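You operate a simulated robot arm through the tools that you are given. There is no shell and no other tool. Be economical: measure what you need, move in short steps, check, and stop when the job is done.

You run a simulated two-armed robot. Do the job below in one go: nothing can be reset, and whatever is moved stays where it is left.

JOB
Take the green scrub pad with a round knob on the top of the valve bench and put it away on the top of the patch press bench. Then take the bench card and leave it on top of the folded blue sheet. Then put the green peg on top of the grey round patch. Then take the rope case and put it on the top of the patch press bench. Then screw the cap back on the grey bottle. Then put the white fender on the top of the table by the strip machine. Then put the black ring patch on the top of the valve bench away in the yellow tray on the strip table. The order counts. Set down upright: bench card, rope case.

Only the result counts: the job must be done as asked and must still hold three seconds after the hand-in. Knocking over, shifting, dropping, spilling or breaking anything else fails it. A push-on lid holds only when it is set on centred and level and pressed home; a screw cap is set on level and turned clockwise until tight. Flat cloth is picked up by pressing the open fingertips on it (5 to 10 N) and closing them slowly along it; thin cloth reads only 2 to 8 mm in the jaws.

ROBOT AND FRAMES
Two 7-joint arms with two-finger parallel grippers on one trunk, on a base that drives. Base frame: it is fixed to the floor where the robot stands at the start and does not move with it; the origin is under the middle of the robot, x ahead of it, y to its left, z up. Lengths are in mm, angles in degrees, forces in N, time in s.
The left shoulder is at the start at [-82, 119, 851], the right one opposite. With the tool pointing down near the work surface each hand reaches from about 140 to 580 mm from the robot's upright axis, wherever it stands, measured 20 degrees to its own side. Places, roughly: bench card [-10000, 7500, 1000]; black ring patch (9x9x3 cm) [1600, 600, 800]; folded blue sheet (26x17x3 cm) [-9900, 6900, 900]; green peg (4x4x5 cm) [-200, 3600, 800]; green scrub pad with a round knob (6x5x5 cm) [500, 200, 800]; grey bottle (8x8x23 cm) [1200, 1500, 900]; grey round patch (9x9x3 cm) [0, 3300, 600]; rope case [1000, 1500, 750]; top of the patch press bench [-1100, 400, 800]; top of the table by the strip machine [2300, 9800, 800]; white fender (8x8x31 cm) [2400, 12300, 900]; yellow tray on the strip table (16x26 cm) [-4100, 280, 800]. Payload 3.43 kg a hand.
The TCP of each hand is the grasp point between the finger pads, 30 mm short of the fingertips. In the tool frame z runs along the fingers and y along their closing line. Largest opening 94 mm; finger width 28, thickness 10; the body of the gripper, 50 by 96 mm, starts 55 mm behind the TCP.
Orientation is that of the tool frame in the base frame, as a unit quaternion [w, x, y, z]. With the fingers straight down and closing along the base's y, the tool's x points along the base's -x, its y along +y and its z along -z.

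CONTROLS
- The arms move only by the tool arm_command. It takes "left_moves", "right_moves" or both (then of equal length, played together; a hand with none holds still); each is one flat list of numbers, 7 for each row, row after row: the shift along the tool's x, y, z in mm, then the turn, a rotation vector about the tool's x, y, z in degrees, then the gripper command, from -1 (fully open) to 1 (shut), values between in proportion. In form: [dx, dy, dz, wx, wy, wz, fingers, dx, dy, dz, wx, wy, wz, fingers, ...]. A call has 1 to 12 rows; each row shifts and turns the commanded pose from where the row before left it, along the tool's axes as they then stand. A row lasts 0.2 s, in which the tool goes at most 50 mm and 8.6 degrees; a call with a longer step from one row to the next is refused whole, and so is a gripper value outside its range. A pose out of reach is approached as far as the arm can. The call stops where the force on the tool passes 40 N (or 10 N more than at its start, if that is more) or the arm is blocked; 0.2 s more then pass. Each finger travels about 153 mm/s and halts on what it meets, pressing with about 35 N; the grip force reading is that of the motor and also rises with nothing between the fingers. The clock runs only during rows and for 0.2 s after the last one: add rows that do not move to give the fingers time. It gives the time, the measured TCP pose, the force on the tool (base axes), the opening and the grip force at its end, in the units of the frame above (readings bear some noise), with the torque about the TCP (base axes, N m) and any sound that the robot's microphone picked up.
- Cameras (640 x 400 px; columns grow to the right, rows downward): "scene" is now at [-28.3, 53.2, 1536.6]; the picture's right is [0.96, -0.29, 0.00], its down [-0.27, -0.88, -0.39] and it looks along [0.11, 0.37, -0.92] (base axes); focal length 266 px, centre (320, 200). "left" rides on the left gripper at [76, -14, -102] in its tool frame; the picture's right is [0.18, 0.98, 0.00], its down [-0.75, 0.14, -0.64] and it looks along [-0.63, 0.12, 0.77] (tool axes); focal length 243 px, centre (320, 200). "right" rides on the right gripper at [76, 14, -102] in its tool frame; the picture's right is [-0.18, 0.98, 0.00], its down [-0.75, -0.14, -0.64] and it looks along [-0.63, -0.12, 0.77] (tool axes); focal length 243 px, centre (320, 200). There is no depth. A picture from a camera that has moved, and an enlarged one, comes with that camera's place and axes in the base frame and with its lens.
- get_image(camera): a new picture of that camera. The clock stands still meanwhile.
- lift_body(by): slides the trunk up (or, below 0, down) by that many mm; the arms and the scene camera ride with it, the base frame stays. It gives what a move gives, with no picture.
- drive_base(legs): drives the robot by 1 to 6 legs, each [ahead, left, turn to the left] in mm, mm and degrees, along the robot's own axes; the way and the turn of a leg run together, so that a leg with both is an arc; at most 1500 mm and 180 degrees a leg. The arms and the cameras ride along, it lands a little off, and it stops where it bumps. It gives what a move gives.
- turn_head(pan, tilt): turns the head with the scene camera to pan (to the left, within 143 degrees either way) and tilt (down, from -29 to 69), counted from straight ahead of the robot. It gives what a move gives.
- zoom(camera, box): a new picture of the part [left, top, right, bottom] of that camera's present view, enlarged. The clock stands still meanwhile.
- hand_in(): hands the job in; it is judged then, once.

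Work in short steps. Places have to be worked out from the pictures, the camera data and where the tool is seen: move nearer, look again, correct. Check each grasp and each placing, and mend what went wrong. You have 196 turns and 172 pictures in all, those below and enlarged ones among them. Open the grippers and draw the arms clear of the work before you hand the job in, unless the task says otherwise; then end with one line.

The tools are called after ">>>" as name(argument=value, ...) on one line, values as JSON. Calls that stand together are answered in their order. arm_command: Moves the arms, as the interface text tells. Its arguments: {"type":"object","properties":{"left_moves":{"type":"array"},"right_moves":{"type":"array"}},"required":[]} The other tools are called the same way: lift_body (by) slides the trunk up or down; drive_base (legs) drives the base; turn_head (pan, tilt) turns the head that bears the scene camera; get_image (camera) takes a picture; zoom (camera, box) takes an enlarged picture of a part of a camera's view; hand_in () hands the job in.

At the start:

```text
time_s: 0.0
left_tcp_pos: [239.1, 357.4, 1098.8]
left_tool_rot: [0.0, 0.0, 1.0, 0.0]
left_ft_force: [0.4, -0.1, 0.6]
left_ft_torque: [-0.01, -0.02, -0.01]
left_width: 93.9
left_finger_force: 0.1
right_tcp_pos: [293.4, 46.5, 1074.2]
right_tool_rot: [0.0, 0.0, 1.0, -0.001]
right_ft_force: [-0.8, 0.3, -0.2]
right_ft_torque: [0.0, 0.02, 0.0]
right_width: 93.9
right_finger_force: 0.1
trunk travel left (down, up): [-275.0, 60.0]
robot x, y, heading: [-2.0, -2.0, -0.0]
head pan, tilt: [73.0, 67.0]
```

scene: 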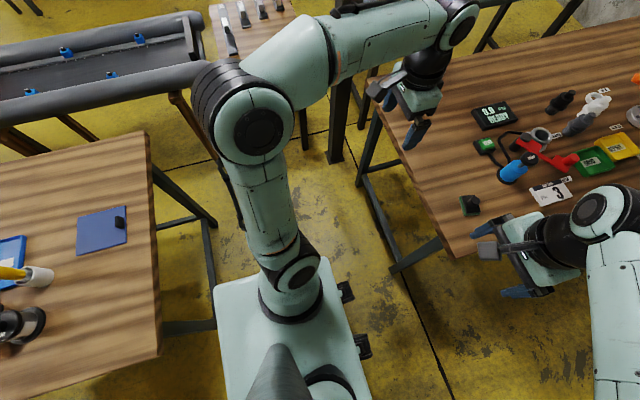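
right: 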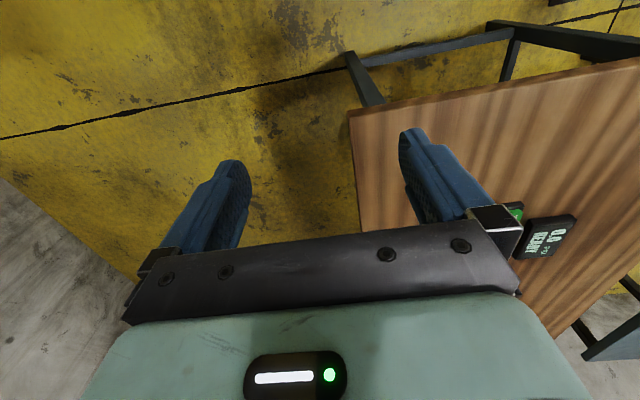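
left: 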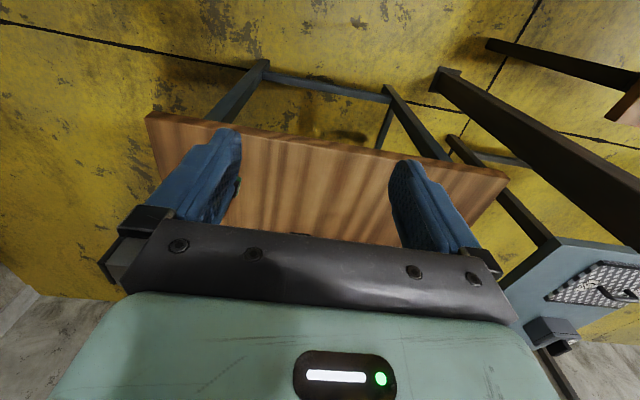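

I see the valve bench ahead with a small green block near its edge. I turn the head ahead to see it better.

>>> turn_head(pan=0, tilt=45)

>>> get_image(camera="scene")

```text
time_s: 1.4
left_tcp_pos: [240.3, 357.1, 1100.3]
left_tool_rot: [0.0, -0.001, 1.0, 0.0]
left_ft_force: [1.0, -0.5, 0.7]
left_ft_torque: [0.0, -0.01, -0.04]
left_width: 94.2
left_finger_force: 0.0
right_tcp_pos: [294.3, 45.7, 1073.7]
right_tool_rot: [0.0, 0.0, 1.0, -0.001]
right_ft_force: [0.2, 0.2, 0.5]
right_ft_torque: [0.01, 0.01, 0.0]
right_width: 93.9
right_finger_force: 0.0
trunk travel left (down, up): [-275.0, 60.0]
robot x, y, heading: [2.2, -0.7, -0.1]
head pan, tilt: [0.0, 45.0]
```

```text
168 pictures are left
camera scene: at [36.0, -2.3, 1563.7], right [0.0, -1.0, 0.0], down [-0.71, 0.0, -0.71], along [0.71, 0.0, -0.71], focal length 266 px, centre (320, 200)
```

scene: 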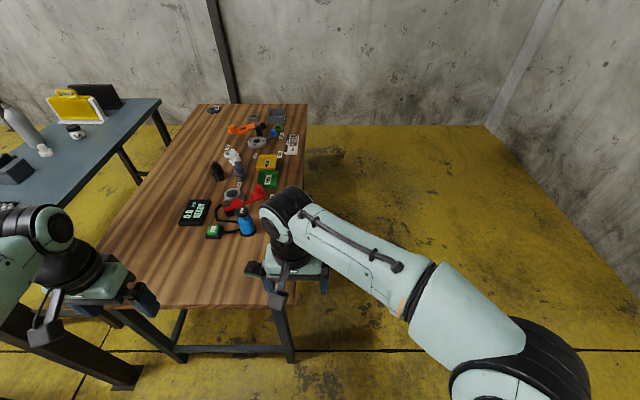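

Zoom in on the far part of the valve bench and the neighbouring bench.

>>> zoom(camera="scene", box=[0, 80, 200, 205])

>>> zoom(camera="scene", box=[170, 90, 330, 190])

>>> zoom(camera="scene", box=[160, 180, 320, 310])

```text
3.20 times, centred on (100, 142) of scene
camera zoom: at [36.0, -2.3, 1563.7], right [0.0, -1.0, 0.0], down [-0.71, 0.0, -0.71], along [0.71, 0.0, -0.71], focal length 853 px, centre (1024, 384)
```

zoom: 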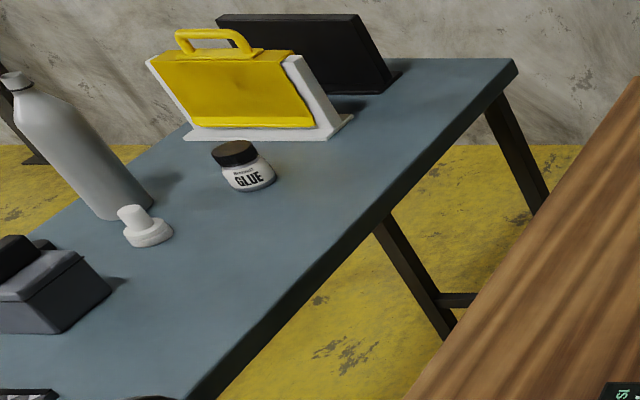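

```text
4.00 times, centred on (250, 140) of scene
camera zoom: at [36.0, -2.3, 1563.7], right [0.0, -1.0, 0.0], down [-0.71, 0.0, -0.71], along [0.71, 0.0, -0.71], focal length 1066 px, centre (600, 440)
```

zoom: 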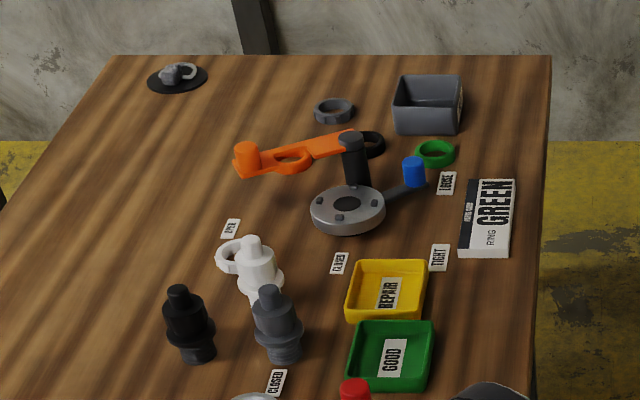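

```text
3.08 times, centred on (240, 245) of scene
camera zoom: at [36.0, -2.3, 1563.7], right [0.0, -1.0, 0.0], down [-0.71, 0.0, -0.71], along [0.71, 0.0, -0.71], focal length 820 px, centre (566, 62)
```

zoom: 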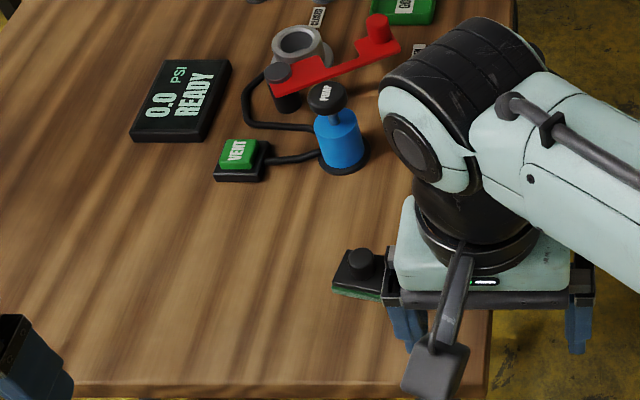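

The pad is at about [497, 217, 800] (black knob atop). Bring the left hand above it and look with its camera; move the right hand back.

>>> arm_command(left_moves=[-32, -17, 16, 0, 0, 0, -1, -32, -17, 16, 0, 0, 0, -1, -32, -17, 16, 0, 0, 0, -1, -32, -17, 16, 0, 0, 0, -1, -32, -17, 16, 0, 0, 0, -1, -32, -17, 16, 0, 0, 0, -1, -32, -17, 16, 0, 0, 0, -1], right_moves=[0, -40, 0, 0, 0, 0, -1, 0, -40, 0, 0, 0, 0, -1, 0, -40, 0, 0, 0, 0, -1, 0, -40, 0, 0, 0, 0, -1, 0, 0, 0, 0, 0, 0, -1, 0, 0, 0, 0, 0, 0, -1, 0, 0, 0, 0, 0, 0, -1])

>>> get_image(camera="left")

>>> get_image(camera="scene")

```text
time_s: 3.0
left_tcp_pos: [463.5, 234.5, 985.5]
left_tool_rot: [0.0, 0.0, 1.0, 0.0]
left_ft_force: [-0.5, 0.5, -0.1]
left_ft_torque: [-0.04, -0.01, 0.01]
left_width: 93.9
left_finger_force: 0.0
right_tcp_pos: [292.7, -113.8, 1073.5]
right_tool_rot: [0.0, 0.0, 1.0, 0.0]
right_ft_force: [0.0, -0.1, 0.1]
right_ft_torque: [0.03, 0.04, -0.02]
right_width: 94.1
right_finger_force: 0.0
trunk travel left (down, up): [-275.0, 60.0]
robot x, y, heading: [-0.0, 3.0, -0.0]
head pan, tilt: [0.0, 45.0]
```

```text
164 pictures are left
camera left: at [388.4, 222.2, 1088.4], right [-0.18, 0.98, 0.0], down [0.75, 0.14, 0.64], along [0.63, 0.12, -0.77], focal length 243 px, centre (320, 200)
```

left: 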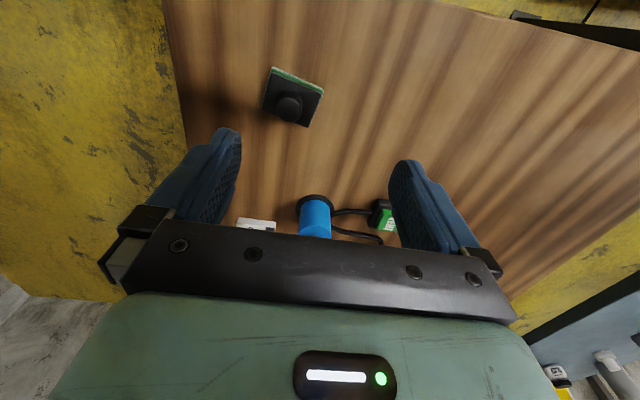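

```text
163 pictures are left
camera scene: at [37.3, -2.8, 1563.7], right [0.0, -1.0, 0.0], down [-0.71, 0.0, -0.71], along [0.71, 0.0, -0.71], focal length 266 px, centre (320, 200)
```

scene: 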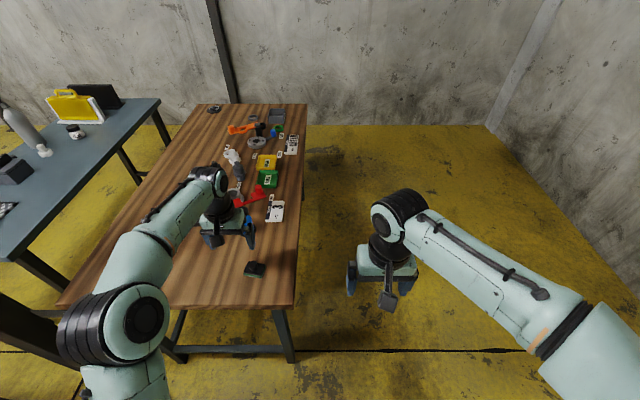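

Both views put the knob near [492, 207]. Move over it, and down to z 885, then look again.

>>> arm_command(left_moves=[-10, -9, 33, 0, 0, 0, -1, -10, -9, 33, 0, 0, 0, -1, -9, -9, 34, 0, 0, 0, -1])

>>> get_image(camera="left")

>>> zoom(camera="scene", box=[200, 210, 300, 290])

```text
time_s: 3.9
left_tcp_pos: [491.4, 209.8, 886.1]
left_tool_rot: [0.0, 0.0, 1.0, 0.0]
left_ft_force: [0.2, 0.3, 0.0]
left_ft_torque: [0.01, 0.0, 0.0]
left_width: 94.1
left_finger_force: 0.1
right_tcp_pos: [292.7, -113.4, 1072.6]
right_tool_rot: [0.0, 0.0, 1.0, -0.001]
right_ft_force: [-0.1, 0.1, -0.1]
right_ft_torque: [0.0, 0.0, 0.0]
right_width: 94.1
right_finger_force: 0.1
trunk travel left (down, up): [-275.0, 60.0]
robot x, y, heading: [-1.9, 2.9, -0.1]
head pan, tilt: [0.0, 45.0]
```

```text
162 pictures are left
camera left: at [416.9, 196.4, 988.9], right [-0.18, 0.98, 0.0], down [0.75, 0.14, 0.64], along [0.63, 0.12, -0.77], focal length 243 px, centre (320, 200)
```

left: 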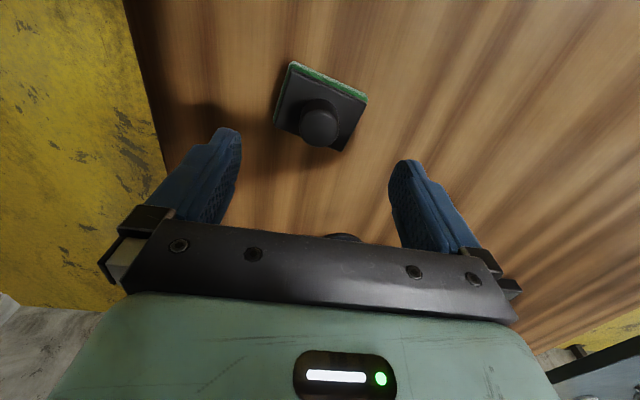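

```text
5.00 times, centred on (250, 250) of scene
camera zoom: at [36.7, -2.5, 1563.7], right [0.0, -1.0, 0.0], down [-0.71, 0.0, -0.71], along [0.71, 0.0, -0.71], focal length 1332 px, centre (670, -50)
```

zoom: 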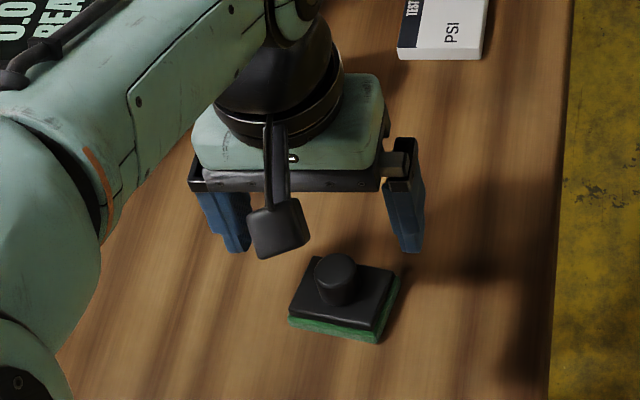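

Knob top triangulates to about [487, 208, 832], pad face near 807. Descend to TCP z≈842 and close slowly.

>>> arm_command(left_moves=[4, -1, 24, 0, 0, 0, -0.6, 0, 0, 19, 0, 0, 0, -0.4, 0, 0, 0, 0, 0, 0, 0.2, 0, 0, 0, 0, 0, 0, 1, 0, 0, 0, 0, 0, 0, 1, 0, 0, 0, 0, 0, 0, 1])

>>> get_image(camera="left")

```text
time_s: 5.0
left_tcp_pos: [491.7, 212.2, 849.0]
left_tool_rot: [0.008, -0.002, 1.0, 0.0]
left_ft_force: [-2.3, 2.2, 14.3]
left_ft_torque: [-0.42, 0.32, -0.11]
left_width: 41.2
left_finger_force: 34.6
right_tcp_pos: [292.0, -114.6, 1072.9]
right_tool_rot: [0.0, -0.001, 1.0, 0.0]
right_ft_force: [0.5, 0.0, -0.1]
right_ft_torque: [0.0, -0.01, 0.01]
right_width: 94.0
right_finger_force: 0.0
trunk travel left (down, up): [-275.0, 60.0]
robot x, y, heading: [3.1, 0.1, 0.1]
head pan, tilt: [0.0, 45.0]
stopped in row 5 (left hand): the force on the tool passed its limit at 40 N (the readings are from after the stop); the commanded pose is now the measured one
```

```text
160 pictures are left
camera left: at [413.9, 197.7, 951.2], right [-0.19, 0.98, 0.0], down [0.74, 0.14, 0.65], along [0.64, 0.12, -0.76], focal length 243 px, centre (320, 200)
```

left: 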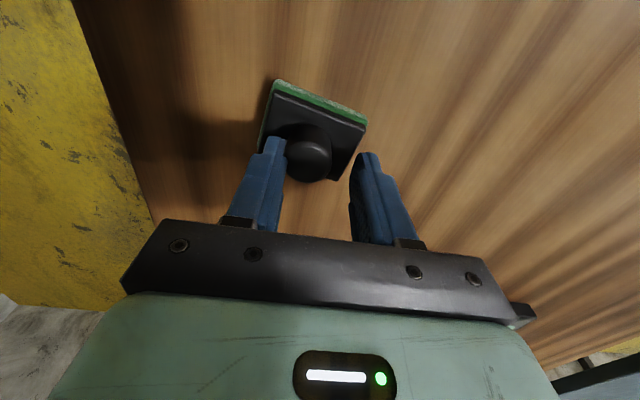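

One finger met the knob first; it sits nearer [482, 205]. I open, raise a bit, level and look again.

>>> arm_command(left_moves=[0, 0, 0, 0, 0, 0, -0.4, 0, 0, -10, 0, 0, 0, -0.2, 0, 0, 0, 0, 0, 0, -0.2])

>>> get_image(camera="left")

>>> zoom(camera="scene", box=[200, 210, 300, 290])

```text
time_s: 5.8
left_tcp_pos: [490.7, 210.8, 856.2]
left_tool_rot: [0.004, -0.001, 1.0, 0.0]
left_ft_force: [-0.2, 0.7, 0.6]
left_ft_torque: [-0.02, -0.02, -0.03]
left_width: 56.4
left_finger_force: 0.1
right_tcp_pos: [292.6, -113.7, 1072.8]
right_tool_rot: [0.0, 0.0, 1.0, 0.0]
right_ft_force: [0.8, 0.7, 0.1]
right_ft_torque: [-0.02, -0.01, -0.01]
right_width: 94.2
right_finger_force: 0.1
trunk travel left (down, up): [-275.0, 60.0]
robot x, y, heading: [-0.6, -1.1, 0.1]
head pan, tilt: [0.0, 45.0]
```

```text
159 pictures are left
camera left: at [413.4, 196.2, 958.6], right [-0.19, 0.98, 0.0], down [0.75, 0.14, 0.65], along [0.64, 0.12, -0.76], focal length 243 px, centre (320, 200)
```

left: 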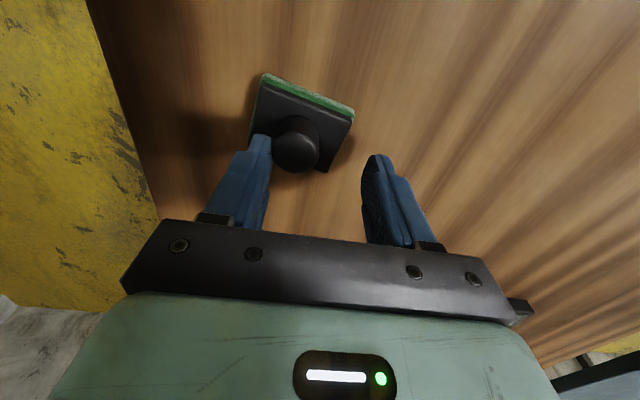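

```text
5.00 times, centred on (250, 250) of scene
camera zoom: at [36.1, -2.3, 1563.6], right [0.0, -1.0, 0.0], down [-0.71, 0.0, -0.71], along [0.71, 0.0, -0.71], focal length 1332 px, centre (670, -50)
```

zoom: 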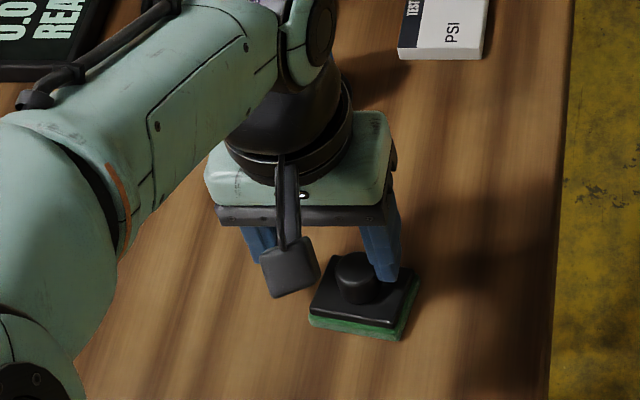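

The knob is now at about [487, 196]. Shift 15 mm to -y so that the fingers are centred, then close.

>>> arm_command(left_moves=[2, -15, 0, 0, 0, 0, -0.2, 0, 0, 6, 0, 0, 0, -0.2, 0, 0, 4, 0, 0, 0, -0.1, 0, 0, 0, 0, 0, 0, 0.2, 0, 0, 0, 0, 0, 0, 0.5, 0, 0, 0, 0, 0, 0, 1, 0, 0, 0, 0, 0, 0, 1])

>>> get_image(camera="left")

```text
time_s: 7.4
left_tcp_pos: [488.8, 195.7, 849.0]
left_tool_rot: [0.008, -0.001, 1.0, 0.0]
left_ft_force: [2.1, -4.5, 22.1]
left_ft_torque: [-0.14, 0.18, 0.06]
left_width: 24.2
left_finger_force: 35.6
right_tcp_pos: [290.4, -114.7, 1072.0]
right_tool_rot: [0.001, 0.0, 1.0, 0.0]
right_ft_force: [0.0, 0.1, 0.6]
right_ft_torque: [0.0, -0.01, -0.01]
right_width: 94.0
right_finger_force: 0.2
trunk travel left (down, up): [-275.0, 60.0]
robot x, y, heading: [-0.8, -1.2, -0.1]
head pan, tilt: [0.0, 45.0]
```

```text
157 pictures are left
camera left: at [411.2, 181.6, 951.2], right [-0.19, 0.98, 0.0], down [0.74, 0.14, 0.65], along [0.64, 0.12, -0.76], focal length 243 px, centre (320, 200)
```

left: 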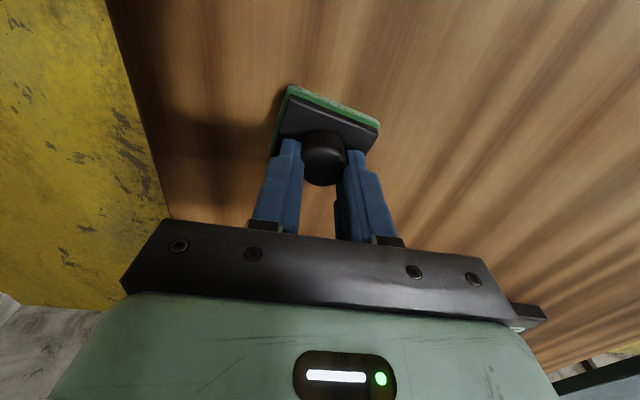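

Width 24 with grip: knob held. Lift and check.

>>> arm_command(left_moves=[0, 0, -20, 0, 0, 0, 1, 0, 0, -40, 0, 0, 0, 1, 0, 0, -40, 0, 0, 0, 1, 0, 0, -40, 0, 0, 0, 1])

>>> get_image(camera="left")

```text
time_s: 8.4
left_tcp_pos: [485.2, 195.9, 988.0]
left_tool_rot: [0.006, -0.001, 1.0, 0.0]
left_ft_force: [-1.0, 0.3, -0.3]
left_ft_torque: [0.0, 0.01, 0.03]
left_width: 24.1
left_finger_force: 35.0
right_tcp_pos: [292.1, -115.8, 1072.2]
right_tool_rot: [0.0, 0.0, 1.0, 0.0]
right_ft_force: [0.6, 0.2, 0.3]
right_ft_torque: [0.05, 0.01, 0.01]
right_width: 93.6
right_finger_force: 0.1
trunk travel left (down, up): [-275.0, 60.0]
robot x, y, heading: [2.1, 1.1, -0.2]
head pan, tilt: [0.0, 45.0]
```

```text
156 pictures are left
camera left: at [408.4, 183.2, 1090.0], right [-0.19, 0.98, 0.0], down [0.75, 0.14, 0.65], along [0.64, 0.12, -0.76], focal length 243 px, centre (320, 200)
```

left: 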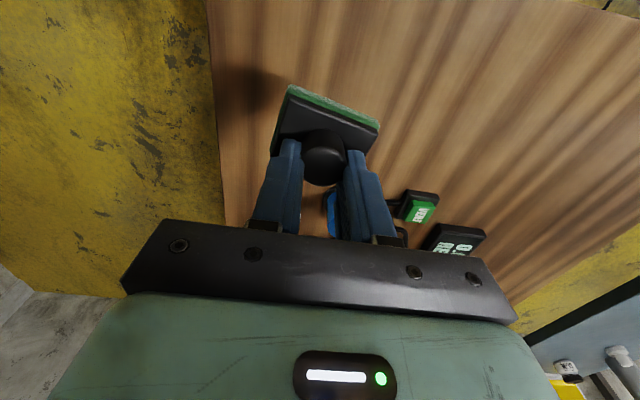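

The pad is held. Draw the arm in and up, then look at the patch press bench behind to the left.

>>> arm_command(left_moves=[40, 15, -25, 0, 0, 0, 1, 40, 15, -25, 0, 0, 0, 1, 40, 15, -25, 0, 0, 0, 1, 40, 15, -25, 0, 0, 0, 1, 40, 15, 0, 0, 0, 0, 1])

>>> turn_head(pan=140, tilt=40)

>>> get_image(camera="scene")

```text
time_s: 9.6
left_tcp_pos: [283.1, 270.2, 1087.8]
left_tool_rot: [0.005, -0.003, 1.0, 0.0]
left_ft_force: [1.0, -0.4, 0.2]
left_ft_torque: [0.03, -0.04, 0.01]
left_width: 24.1
left_finger_force: 34.4
right_tcp_pos: [291.4, -113.4, 1071.9]
right_tool_rot: [0.0, 0.001, 1.0, -0.001]
right_ft_force: [-0.5, -0.3, -0.1]
right_ft_torque: [0.0, -0.01, -0.04]
right_width: 94.2
right_finger_force: 0.1
trunk travel left (down, up): [-275.0, 60.0]
robot x, y, heading: [0.2, 0.9, 0.2]
head pan, tilt: [0.0, 45.0]
```

```text
time_s: 11.8
left_tcp_pos: [285.3, 270.8, 1087.6]
left_tool_rot: [0.005, -0.001, 1.0, -0.001]
left_ft_force: [0.4, -0.5, -0.2]
left_ft_torque: [-0.02, 0.01, 0.01]
left_width: 24.4
left_finger_force: 34.8
right_tcp_pos: [292.8, -114.7, 1073.1]
right_tool_rot: [0.0, 0.0, 1.0, 0.0]
right_ft_force: [-0.1, -0.2, 0.2]
right_ft_torque: [0.02, 0.0, 0.01]
right_width: 93.8
right_finger_force: 0.1
trunk travel left (down, up): [-275.0, 60.0]
robot x, y, heading: [-0.8, 0.6, -0.0]
head pan, tilt: [140.0, 40.0]
```

```text
155 pictures are left
camera scene: at [-110.3, 52.4, 1571.0], right [0.64, 0.77, 0.0], down [0.49, -0.41, -0.77], along [-0.59, 0.49, -0.64], focal length 266 px, centre (320, 200)
```

scene: 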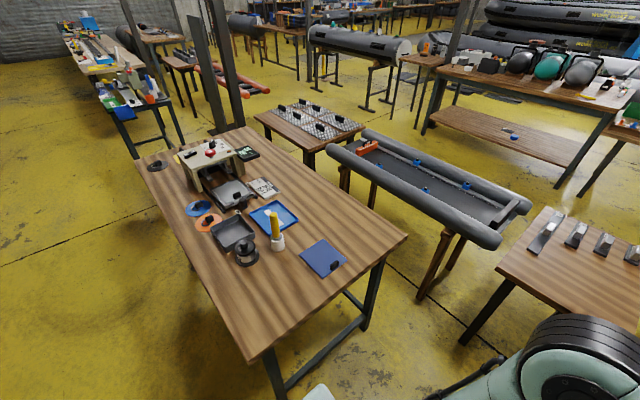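

The patch press bench spans roughly x −1766..−430, y 95..776; its near end is empty. Turn left 142° so the left hand can reach near [-540, 190].

>>> drive_base(legs=[[0, 0, 142]])

>>> turn_head(pan=10, tilt=55)

>>> get_image(camera="scene")

```text
time_s: 18.1
left_tcp_pos: [-390.5, -36.3, 1088.1]
left_tool_rot: [-0.002, 0.946, -0.324, -0.005]
left_ft_force: [0.1, -0.9, -0.9]
left_ft_torque: [0.02, 0.02, -0.04]
left_width: 24.5
left_finger_force: 35.3
right_tcp_pos: [-158.1, 270.6, 1074.5]
right_tool_rot: [0.0, 0.945, -0.326, 0.0]
right_ft_force: [0.0, -0.7, 0.8]
right_ft_torque: [0.02, 0.02, 0.0]
right_width: 94.3
right_finger_force: 0.1
trunk travel left (down, up): [-275.0, 60.0]
robot x, y, heading: [0.8, 3.7, 142.0]
head pan, tilt: [140.0, 40.0]
```

```text
time_s: 20.2
left_tcp_pos: [-391.7, -37.1, 1087.5]
left_tool_rot: [-0.002, 0.946, -0.324, -0.005]
left_ft_force: [-0.5, -0.1, -0.4]
left_ft_torque: [0.0, 0.0, 0.0]
left_width: 24.3
left_finger_force: 34.9
right_tcp_pos: [-159.3, 270.8, 1074.0]
right_tool_rot: [0.0, 0.945, -0.326, 0.0]
right_ft_force: [0.5, 0.4, 0.5]
right_ft_torque: [-0.04, -0.01, 0.02]
right_width: 94.0
right_finger_force: 0.1
trunk travel left (down, up): [-275.0, 60.0]
robot x, y, heading: [0.9, 1.4, 141.8]
head pan, tilt: [10.0, 55.0]
```

```text
154 pictures are left
camera scene: at [-30.3, 4.5, 1550.3], right [0.47, 0.88, 0.0], down [0.72, -0.39, -0.57], along [-0.51, 0.27, -0.82], focal length 266 px, centre (320, 200)
```

scene: 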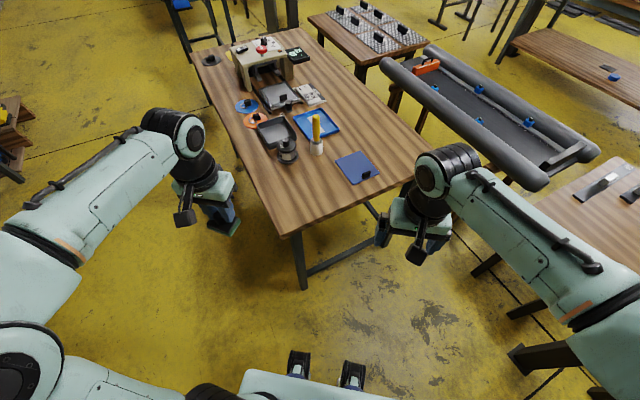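

Set the pad down near [-500, 180], on the empty near corner. Move over it at height first.

>>> arm_command(left_moves=[-37, -17, 0, 0, 0, 0, 1, -37, -17, 0, 0, 0, 0, 1, -37, -17, 10, 0, 0, 0, 1, -37, -17, 30, 0, 0, 0, 1, -36, -18, 30, 0, 0, 0, 1, -36, -18, 30, 0, 0, 0, 1, 0, 0, 40, 0, 0, 0, 1, 0, 0, 40, 0, 0, 0, 1, 0, 0, 0, 0, 0, 0, 1])

>>> get_image(camera="scene")

>>> get_image(camera="left")

```text
refused: row 4 steps farther than a row can; nothing moved
```

```text
153 pictures are left
camera scene: at [-30.3, 4.5, 1550.3], right [0.47, 0.88, 0.0], down [0.72, -0.39, -0.57], along [-0.51, 0.27, -0.82], focal length 266 px, centre (320, 200)
```

scene: 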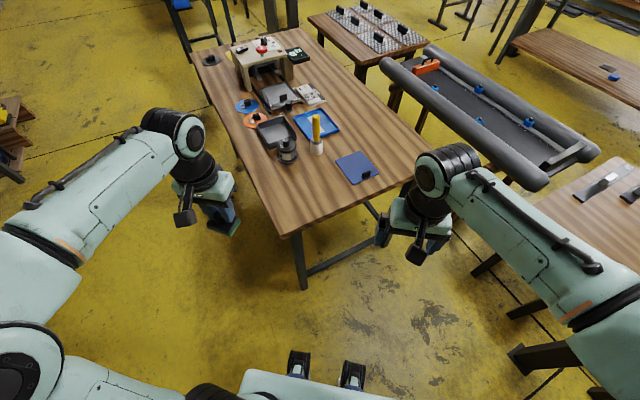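

```text
152 pictures are left
camera left: at [-321.0, -72.2, 1188.9], right [-0.46, -0.89, 0.0], down [-0.68, 0.35, 0.65], along [-0.58, 0.3, -0.76], focal length 243 px, centre (320, 200)
```

left: 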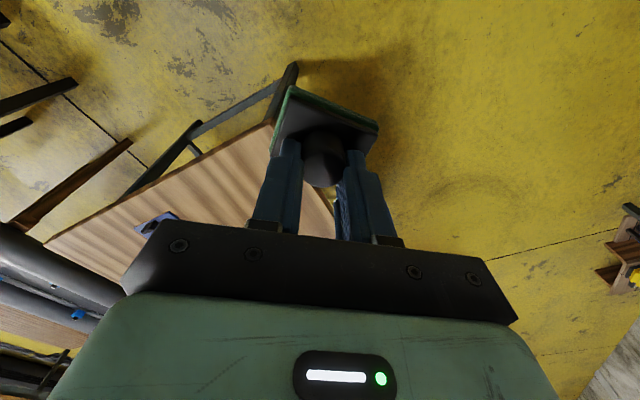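

Refused for step size (total 50 mm). Resend with smaller steps; pictures only afterwards.

>>> arm_command(left_moves=[-37, -17, 0, 0, 0, 0, 1, -37, -17, 0, 0, 0, 0, 1, -37, -17, 10, 0, 0, 0, 1, -37, -17, 20, 0, 0, 0, 1, -36, -18, 20, 0, 0, 0, 1, -36, -18, 20, 0, 0, 0, 1, 0, 0, 40, 0, 0, 0, 1, 0, 0, 40, 0, 0, 0, 1, 0, 0, 30, 0, 0, 0, 1])

>>> get_image(camera="left")

```text
time_s: 22.2
left_tcp_pos: [-503.4, 184.0, 910.3]
left_tool_rot: [-0.001, 0.946, -0.325, -0.005]
left_ft_force: [0.6, 0.8, -0.4]
left_ft_torque: [-0.01, -0.01, 0.01]
left_width: 24.2
left_finger_force: 35.2
right_tcp_pos: [-160.2, 270.2, 1072.1]
right_tool_rot: [0.001, 0.945, -0.326, 0.0]
right_ft_force: [-0.7, 0.5, -0.5]
right_ft_torque: [-0.01, 0.03, 0.03]
right_width: 94.3
right_finger_force: 0.0
trunk travel left (down, up): [-275.0, 60.0]
robot x, y, heading: [-1.8, 3.1, 141.8]
head pan, tilt: [10.0, 55.0]
```

```text
151 pictures are left
camera left: at [-432.9, 147.8, 1011.3], right [-0.46, -0.89, 0.0], down [-0.68, 0.35, 0.65], along [-0.58, 0.3, -0.76], focal length 243 px, centre (320, 200)
```

left: 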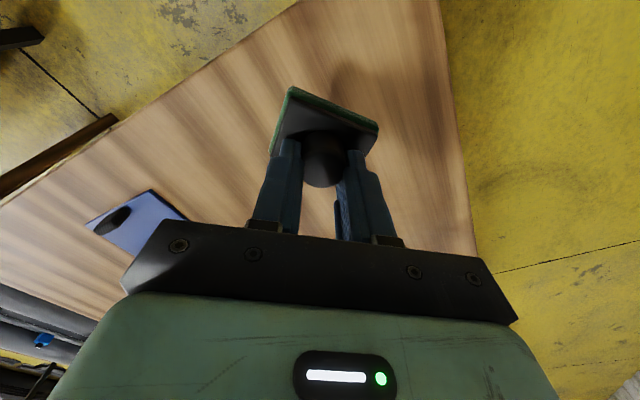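

Clear over bench. Lower to near contact, small steps.

>>> arm_command(left_moves=[0, 0, 30, 0, 0, 0, 1, 0, 0, 20, 0, 0, 0, 1, 0, 0, 5, 0, 0, 0, 1, 0, 0, 4, 0, 0, 0, 1, 0, 0, 3, 0, 0, 0, 1])

```text
time_s: 23.4
left_tcp_pos: [-501.1, 183.1, 850.6]
left_tool_rot: [-0.002, 0.946, -0.325, -0.008]
left_ft_force: [1.2, -1.0, 13.3]
left_ft_torque: [-0.24, -0.33, 0.01]
left_width: 24.4
left_finger_force: 35.6
right_tcp_pos: [-159.0, 269.2, 1073.4]
right_tool_rot: [0.0, 0.945, -0.326, -0.001]
right_ft_force: [0.2, 0.2, -0.4]
right_ft_torque: [0.0, 0.03, 0.02]
right_width: 94.3
right_finger_force: 0.0
trunk travel left (down, up): [-275.0, 60.0]
robot x, y, heading: [3.5, -0.2, 141.9]
head pan, tilt: [10.0, 55.0]
```

Contact (13 N). Release, rise, and look.

>>> arm_command(left_moves=[0, 0, 0, 0, 0, 0, 0.2, 0, 0, 0, 0, 0, 0, -0.2, 0, 0, -30, 0, 0, 0, -0.2, 0, 0, -45, 0, 0, 0, -0.2, 0, 0, -45, 0, 0, 0, -1, 0, 0, -45, 0, 0, 0, -1])

>>> get_image(camera="left")

```text
time_s: 24.8
left_tcp_pos: [-501.2, 180.6, 1013.7]
left_tool_rot: [-0.002, 0.946, -0.325, -0.005]
left_ft_force: [0.0, -1.2, 0.5]
left_ft_torque: [-0.02, -0.01, -0.03]
left_width: 93.8
left_finger_force: 0.1
right_tcp_pos: [-158.2, 270.4, 1073.2]
right_tool_rot: [0.0, 0.945, -0.327, 0.0]
right_ft_force: [0.5, -0.3, 0.0]
right_ft_torque: [-0.01, -0.01, 0.03]
right_width: 94.3
right_finger_force: 0.1
trunk travel left (down, up): [-275.0, 60.0]
robot x, y, heading: [1.2, 0.9, 141.7]
head pan, tilt: [10.0, 55.0]
```

```text
150 pictures are left
camera left: at [-430.8, 144.7, 1115.6], right [-0.46, -0.89, 0.0], down [-0.68, 0.35, 0.65], along [-0.58, 0.3, -0.76], focal length 243 px, centre (320, 200)
```

left: 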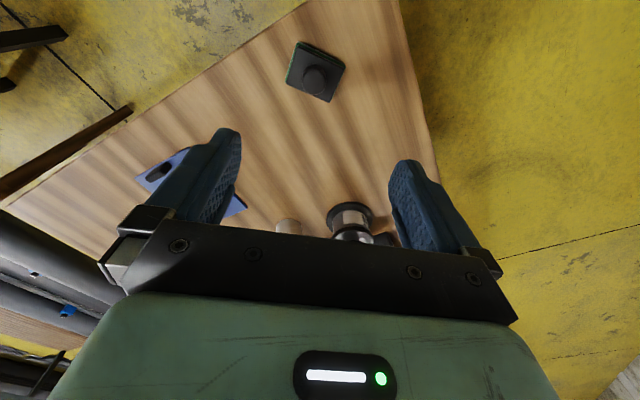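

Pad is placed. Draw the left arm back, and look around level for a route toward [-10000, 7500].

>>> arm_command(left_moves=[45, 0, -10, 0, 0, 0, -1, 45, 0, -10, 0, 0, 0, -1, 45, 0, -10, 0, 0, 0, -1, 45, 0, -10, 0, 0, 0, -1, 40, 0, -10, 0, 0, 0, -1])

>>> turn_head(pan=0, tilt=15)

>>> get_image(camera="scene")

>>> turn_head(pan=-60, tilt=25)

>>> get_image(camera="scene")

>>> turn_head(pan=50, tilt=25)

>>> get_image(camera="scene")

```text
time_s: 26.0
left_tcp_pos: [-324.6, 44.7, 1062.2]
left_tool_rot: [-0.002, 0.946, -0.324, -0.006]
left_ft_force: [-0.5, -1.2, -0.3]
left_ft_torque: [0.03, 0.01, 0.0]
left_width: 94.0
left_finger_force: 0.0
right_tcp_pos: [-158.5, 269.2, 1073.4]
right_tool_rot: [0.0, 0.945, -0.326, 0.0]
right_ft_force: [-0.6, -0.3, -0.3]
right_ft_torque: [0.01, 0.02, 0.03]
right_width: 94.0
right_finger_force: 0.1
trunk travel left (down, up): [-275.0, 60.0]
robot x, y, heading: [0.2, -1.6, 142.2]
head pan, tilt: [10.0, 55.0]
```

```text
time_s: 27.1
left_tcp_pos: [-326.4, 46.6, 1063.1]
left_tool_rot: [-0.001, 0.946, -0.325, -0.005]
left_ft_force: [0.1, 0.2, -1.0]
left_ft_torque: [0.01, -0.01, -0.02]
left_width: 94.2
left_finger_force: 0.1
right_tcp_pos: [-159.4, 270.1, 1072.6]
right_tool_rot: [0.0, 0.945, -0.327, 0.0]
right_ft_force: [0.2, 0.1, -0.7]
right_ft_torque: [-0.01, -0.01, 0.0]
right_width: 94.1
right_finger_force: 0.0
trunk travel left (down, up): [-275.0, 60.0]
robot x, y, heading: [-3.7, -0.5, 141.8]
head pan, tilt: [0.0, 15.0]
```

```text
149 pictures are left
camera scene: at [-40.2, 28.2, 1610.5], right [0.62, 0.79, 0.0], down [0.2, -0.16, -0.97], along [-0.76, 0.6, -0.26], focal length 266 px, centre (320, 200)
```

scene: 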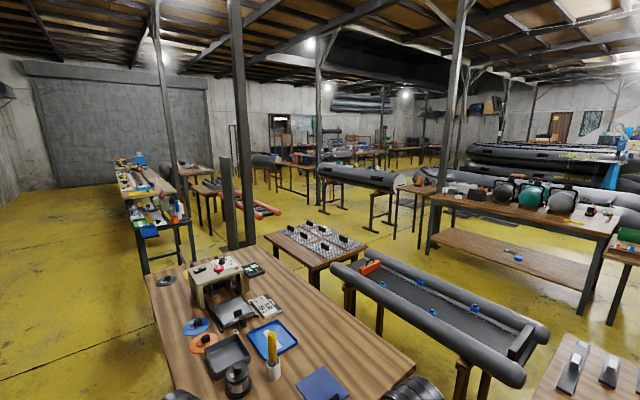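

```text
time_s: 28.4
left_tcp_pos: [-325.7, 45.9, 1061.9]
left_tool_rot: [-0.002, 0.946, -0.325, -0.004]
left_ft_force: [0.0, 0.0, -0.2]
left_ft_torque: [-0.01, -0.02, -0.02]
left_width: 94.2
left_finger_force: 0.0
right_tcp_pos: [-159.7, 270.5, 1073.0]
right_tool_rot: [0.001, 0.945, -0.327, 0.0]
right_ft_force: [-0.6, -0.1, 0.3]
right_ft_torque: [-0.01, 0.0, 0.0]
right_width: 94.1
right_finger_force: 0.1
trunk travel left (down, up): [-275.0, 60.0]
robot x, y, heading: [-0.9, 2.9, 142.2]
head pan, tilt: [-60.0, 25.0]
```

```text
148 pictures are left
camera scene: at [46.2, 61.8, 1594.3], right [0.99, -0.14, 0.0], down [-0.06, -0.42, -0.91], along [0.13, 0.9, -0.42], focal length 266 px, centre (320, 200)
```

scene: 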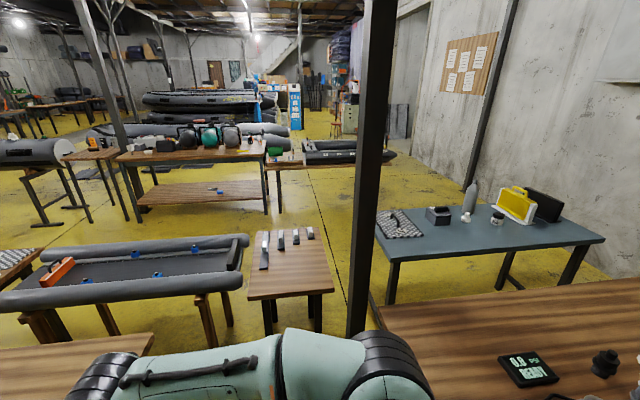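

```text
time_s: 30.3
left_tcp_pos: [-326.4, 46.6, 1063.1]
left_tool_rot: [-0.002, 0.946, -0.325, -0.005]
left_ft_force: [0.8, 0.3, 0.8]
left_ft_torque: [0.01, -0.01, 0.03]
left_width: 94.0
left_finger_force: 0.2
right_tcp_pos: [-159.6, 270.3, 1072.1]
right_tool_rot: [0.0, 0.945, -0.326, -0.001]
right_ft_force: [-1.0, -1.5, 0.3]
right_ft_torque: [0.02, -0.01, 0.03]
right_width: 94.0
right_finger_force: 0.0
trunk travel left (down, up): [-275.0, 60.0]
robot x, y, heading: [-1.4, 1.0, 142.2]
head pan, tilt: [50.0, 25.0]
```

```text
147 pictures are left
camera scene: at [-56.8, -48.4, 1594.3], right [-0.21, 0.98, 0.0], down [0.41, 0.09, -0.91], along [-0.89, -0.19, -0.42], focal length 266 px, centre (320, 200)
```

scene: 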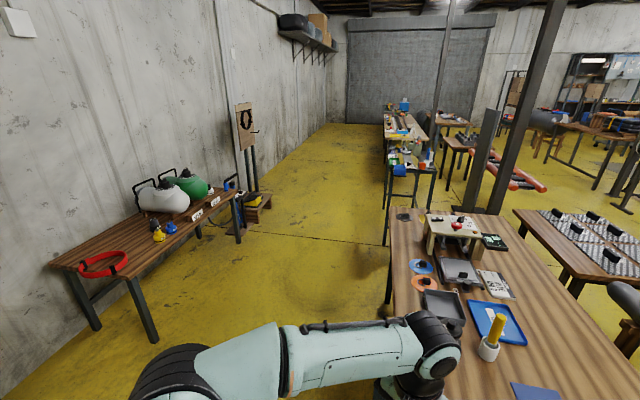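

A free corridor runs along y≈-520 toward the far door in -x. I turn to heading 180, sidestep left, and drive along it.

>>> drive_base(legs=[[0, 0, 38], [0, 550, 0], [1500, 0, 0], [1500, 0, 0], [1500, 0, 0], [1300, 0, 0]])

>>> turn_head(pan=-30, tilt=20)

>>> get_image(camera="scene")

>>> turn_head(pan=-95, tilt=20)

>>> get_image(camera="scene")

```text
time_s: 65.0
left_tcp_pos: [-6159.0, -573.4, 1063.4]
left_tool_rot: [0.0, 1.0, -0.011, -0.006]
left_ft_force: [0.2, -0.1, -0.5]
left_ft_torque: [0.02, 0.01, -0.02]
left_width: 93.9
left_finger_force: 0.2
right_tcp_pos: [-6160.7, -294.1, 1072.7]
right_tool_rot: [0.0, 1.0, -0.012, 0.0]
right_ft_force: [0.1, 0.0, 0.1]
right_ft_torque: [0.0, 0.0, 0.01]
right_width: 94.1
right_finger_force: 0.2
trunk travel left (down, up): [-275.0, 60.0]
robot x, y, heading: [-5871.2, -417.0, 178.7]
head pan, tilt: [50.0, 25.0]
```

```text
time_s: 66.6
left_tcp_pos: [-6158.7, -575.1, 1063.2]
left_tool_rot: [0.0, 1.0, -0.012, -0.005]
left_ft_force: [-0.6, 0.3, 0.3]
left_ft_torque: [0.0, 0.0, 0.0]
left_width: 94.2
left_finger_force: 0.1
right_tcp_pos: [-6158.3, -295.2, 1073.3]
right_tool_rot: [0.0, 1.0, -0.012, 0.0]
right_ft_force: [-0.1, -0.2, -0.7]
right_ft_torque: [0.03, 0.01, 0.04]
right_width: 93.9
right_finger_force: 0.0
trunk travel left (down, up): [-275.0, 60.0]
robot x, y, heading: [-5868.7, -417.7, 178.6]
head pan, tilt: [-30.0, 20.0]
```

```text
146 pictures are left
camera scene: at [-5907.2, -371.6, 1602.4], right [0.52, 0.85, 0.0], down [0.29, -0.18, -0.94], along [-0.8, 0.49, -0.34], focal length 266 px, centre (320, 200)
```

scene: 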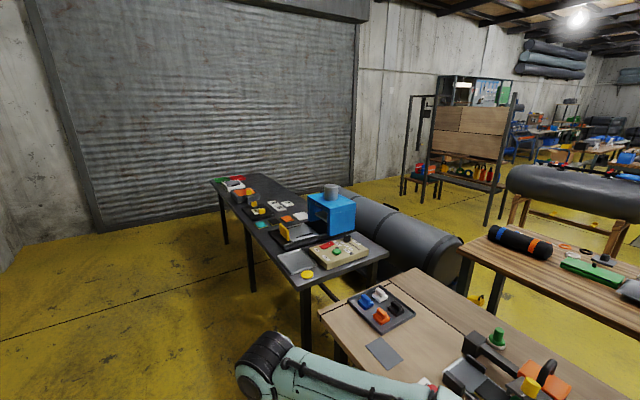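

```text
time_s: 67.9
left_tcp_pos: [-6158.2, -575.4, 1063.7]
left_tool_rot: [0.0, 1.0, -0.011, -0.006]
left_ft_force: [-0.6, -0.4, 0.1]
left_ft_torque: [-0.01, -0.03, -0.02]
left_width: 93.9
left_finger_force: 0.1
right_tcp_pos: [-6159.5, -294.9, 1073.7]
right_tool_rot: [0.0, 1.0, -0.012, 0.0]
right_ft_force: [-0.4, 0.3, 1.4]
right_ft_torque: [-0.03, 0.02, 0.0]
right_width: 93.8
right_finger_force: 0.1
trunk travel left (down, up): [-275.0, 60.0]
robot x, y, heading: [-5870.0, -416.0, 178.5]
head pan, tilt: [-95.0, 20.0]
```

```text
145 pictures are left
camera scene: at [-5817.3, -327.6, 1602.4], right [0.99, -0.11, 0.0], down [-0.04, -0.34, -0.94], along [0.1, 0.93, -0.34], focal length 266 px, centre (320, 200)
```

scene: 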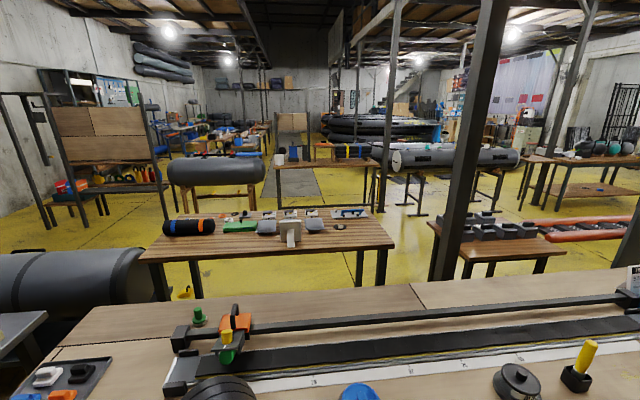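

The passage continues past the grey table to the door wall (x≈-10.2 m). Drive on to x≈-9600 and look toward +y.

>>> drive_base(legs=[[1500, 100, 1], [1500, 0, 0], [700, 0, 0], [0, 0, -89]])

>>> turn_head(pan=0, tilt=15)

>>> get_image(camera="scene")

```text
refused: leg 1 is longer than a leg can be; nothing moved
```

```text
time_s: 69.6
left_tcp_pos: [-6158.2, -575.2, 1063.3]
left_tool_rot: [0.0, 1.0, -0.011, -0.005]
left_ft_force: [-0.2, -0.2, 0.3]
left_ft_torque: [-0.02, 0.01, 0.01]
left_width: 94.0
left_finger_force: 0.1
right_tcp_pos: [-6159.7, -295.0, 1073.0]
right_tool_rot: [0.0, 1.0, -0.012, 0.0]
right_ft_force: [0.0, 0.6, 0.3]
right_ft_torque: [0.02, 0.01, 0.03]
right_width: 94.2
right_finger_force: 0.1
trunk travel left (down, up): [-275.0, 60.0]
robot x, y, heading: [-5868.6, -416.2, 178.6]
head pan, tilt: [0.0, 15.0]
```

```text
144 pictures are left
camera scene: at [-5921.1, -417.7, 1610.5], right [0.03, 1.0, 0.0], down [0.26, -0.01, -0.97], along [-0.97, 0.03, -0.26], focal length 266 px, centre (320, 200)
```

scene: 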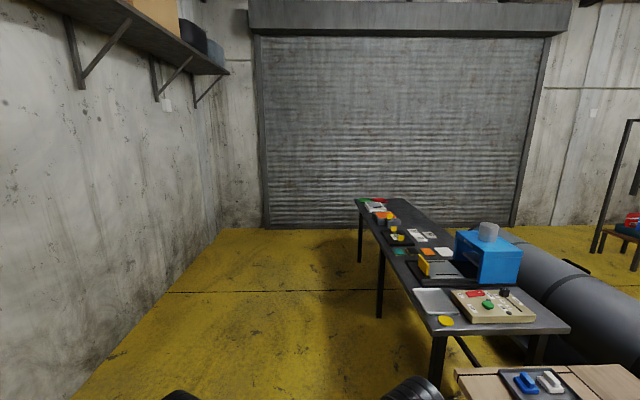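

Retry with legs within limits.

>>> drive_base(legs=[[1450, 80, 0], [1450, 0, 0], [780, 0, 0], [0, 0, -88]])

>>> get_image(camera="scene")

```text
time_s: 91.3
left_tcp_pos: [-9742.7, -132.1, 1062.5]
left_tool_rot: [-0.003, 0.716, -0.698, -0.004]
left_ft_force: [0.1, -0.1, 0.4]
left_ft_torque: [-0.01, -0.03, 0.03]
left_width: 93.9
left_finger_force: 0.2
right_tcp_pos: [-9464.4, -118.2, 1072.8]
right_tool_rot: [0.0, 0.715, -0.699, 0.0]
right_ft_force: [0.1, 0.3, 0.2]
right_ft_torque: [-0.01, 0.0, 0.03]
right_width: 93.9
right_finger_force: 0.0
trunk travel left (down, up): [-275.0, 60.0]
robot x, y, heading: [-9570.6, -412.8, 91.6]
head pan, tilt: [0.0, 15.0]
```

```text
143 pictures are left
camera scene: at [-9574.0, -365.4, 1610.5], right [1.0, 0.02, 0.0], down [0.01, -0.26, -0.97], along [-0.02, 0.97, -0.26], focal length 266 px, centre (320, 200)
```

scene: 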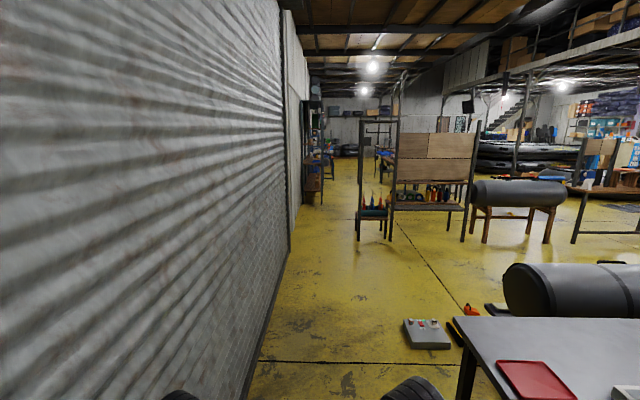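

Clear lane along the wall. Straighten and drive to y≈4500, then look at the wall bench.

>>> drive_base(legs=[[0, 0, -2], [1500, 0, 0], [1500, 0, 0], [1500, 0, 0], [500, 0, 0]])

>>> get_image(camera="scene")

```text
time_s: 115.9
left_tcp_pos: [-9718.2, 4915.6, 1062.4]
left_tool_rot: [-0.004, 0.711, -0.703, -0.004]
left_ft_force: [-0.4, 0.0, -0.1]
left_ft_torque: [-0.03, -0.02, 0.03]
left_width: 94.1
left_finger_force: 0.0
right_tcp_pos: [-9437.1, 4924.1, 1072.4]
right_tool_rot: [0.0, 0.71, -0.704, 0.0]
right_ft_force: [0.1, 0.1, 0.1]
right_ft_torque: [-0.02, -0.01, 0.03]
right_width: 93.9
right_finger_force: 0.1
trunk travel left (down, up): [-275.0, 60.0]
robot x, y, heading: [-9548.5, 4629.0, 90.4]
head pan, tilt: [0.0, 15.0]
```

```text
142 pictures are left
camera scene: at [-9550.7, 4678.7, 1610.5], right [1.0, 0.01, 0.0], down [0.0, -0.26, -0.97], along [-0.01, 0.97, -0.26], focal length 266 px, centre (320, 200)
```

scene: 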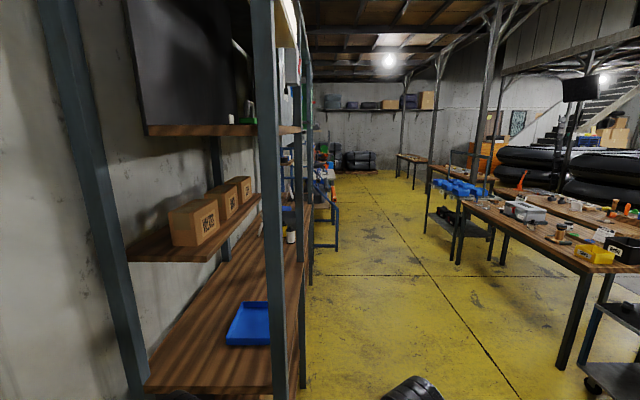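

The wall shelf's front is at x≈-9740. Sidestep right to x≈-9150, go ahead to y≈6700 and look left.

>>> drive_base(legs=[[0, -420, 0], [1500, 0, 0], [700, 0, 0]])

>>> turn_head(pan=70, tilt=25)

>>> get_image(camera="scene")

```text
time_s: 130.6
left_tcp_pos: [-9307.3, 7118.5, 1062.3]
left_tool_rot: [-0.004, 0.713, -0.701, -0.004]
left_ft_force: [-1.1, -0.6, -1.1]
left_ft_torque: [0.01, 0.03, 0.02]
left_width: 94.2
left_finger_force: 0.1
right_tcp_pos: [-9026.9, 7130.9, 1073.7]
right_tool_rot: [0.0, 0.712, -0.702, 0.0]
right_ft_force: [-0.5, -0.5, -0.2]
right_ft_torque: [0.0, -0.01, 0.02]
right_width: 94.0
right_finger_force: 0.0
trunk travel left (down, up): [-275.0, 60.0]
robot x, y, heading: [-9135.6, 6838.3, 91.0]
head pan, tilt: [0.0, 15.0]
```

```text
time_s: 132.1
left_tcp_pos: [-9306.1, 7118.1, 1063.3]
left_tool_rot: [-0.004, 0.714, -0.701, -0.004]
left_ft_force: [-0.3, -0.2, 0.0]
left_ft_torque: [0.03, 0.02, -0.01]
left_width: 93.9
left_finger_force: 0.1
right_tcp_pos: [-9026.3, 7130.7, 1072.6]
right_tool_rot: [-0.001, 0.713, -0.701, 0.0]
right_ft_force: [0.0, -0.2, -0.9]
right_ft_torque: [0.0, 0.01, -0.01]
right_width: 94.0
right_finger_force: 0.1
trunk travel left (down, up): [-275.0, 60.0]
robot x, y, heading: [-9138.0, 6835.0, 91.0]
head pan, tilt: [70.0, 25.0]
```

```text
141 pictures are left
camera scene: at [-9224.6, 6820.5, 1594.3], right [0.33, 0.94, 0.0], down [0.4, -0.14, -0.91], along [-0.86, 0.3, -0.42], focal length 266 px, centre (320, 200)
```

scene: 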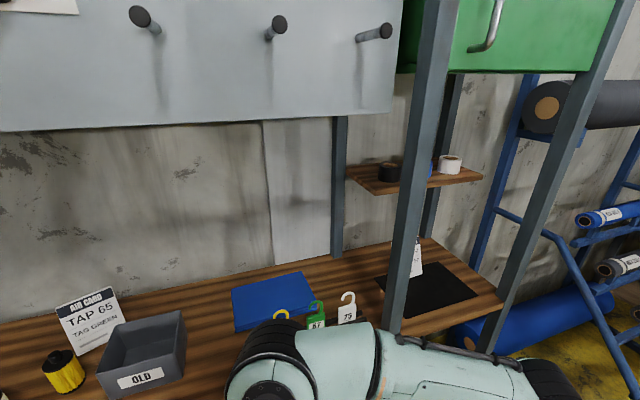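

The blue sheet is at ≈[-9966, 6897]; a white card stands behind the post at about [-9910, 7450]. Zoom there.

>>> zoom(camera="scene", box=[340, 200, 500, 320])

>>> zoom(camera="scene", box=[190, 240, 380, 360])

```text
3.33 times, centred on (420, 260) of scene
camera zoom: at [-9224.6, 6820.5, 1594.3], right [0.33, 0.94, 0.0], down [0.4, -0.14, -0.91], along [-0.86, 0.3, -0.42], focal length 888 px, centre (-13, 0)
```

zoom: 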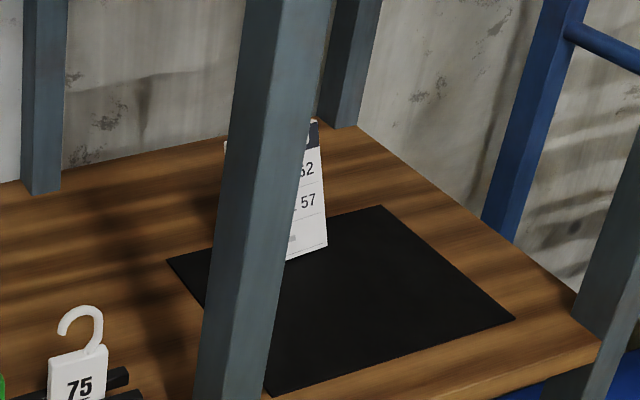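

```text
3.33 times, centred on (285, 300) of scene
camera zoom: at [-9224.6, 6820.5, 1594.3], right [0.33, 0.94, 0.0], down [0.4, -0.14, -0.91], along [-0.86, 0.3, -0.42], focal length 888 px, centre (437, -133)
```

zoom: 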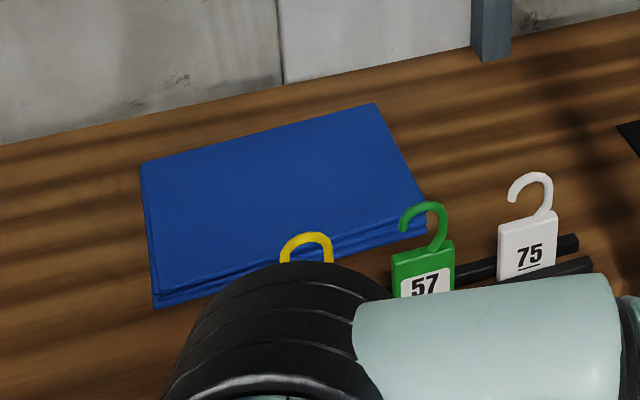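

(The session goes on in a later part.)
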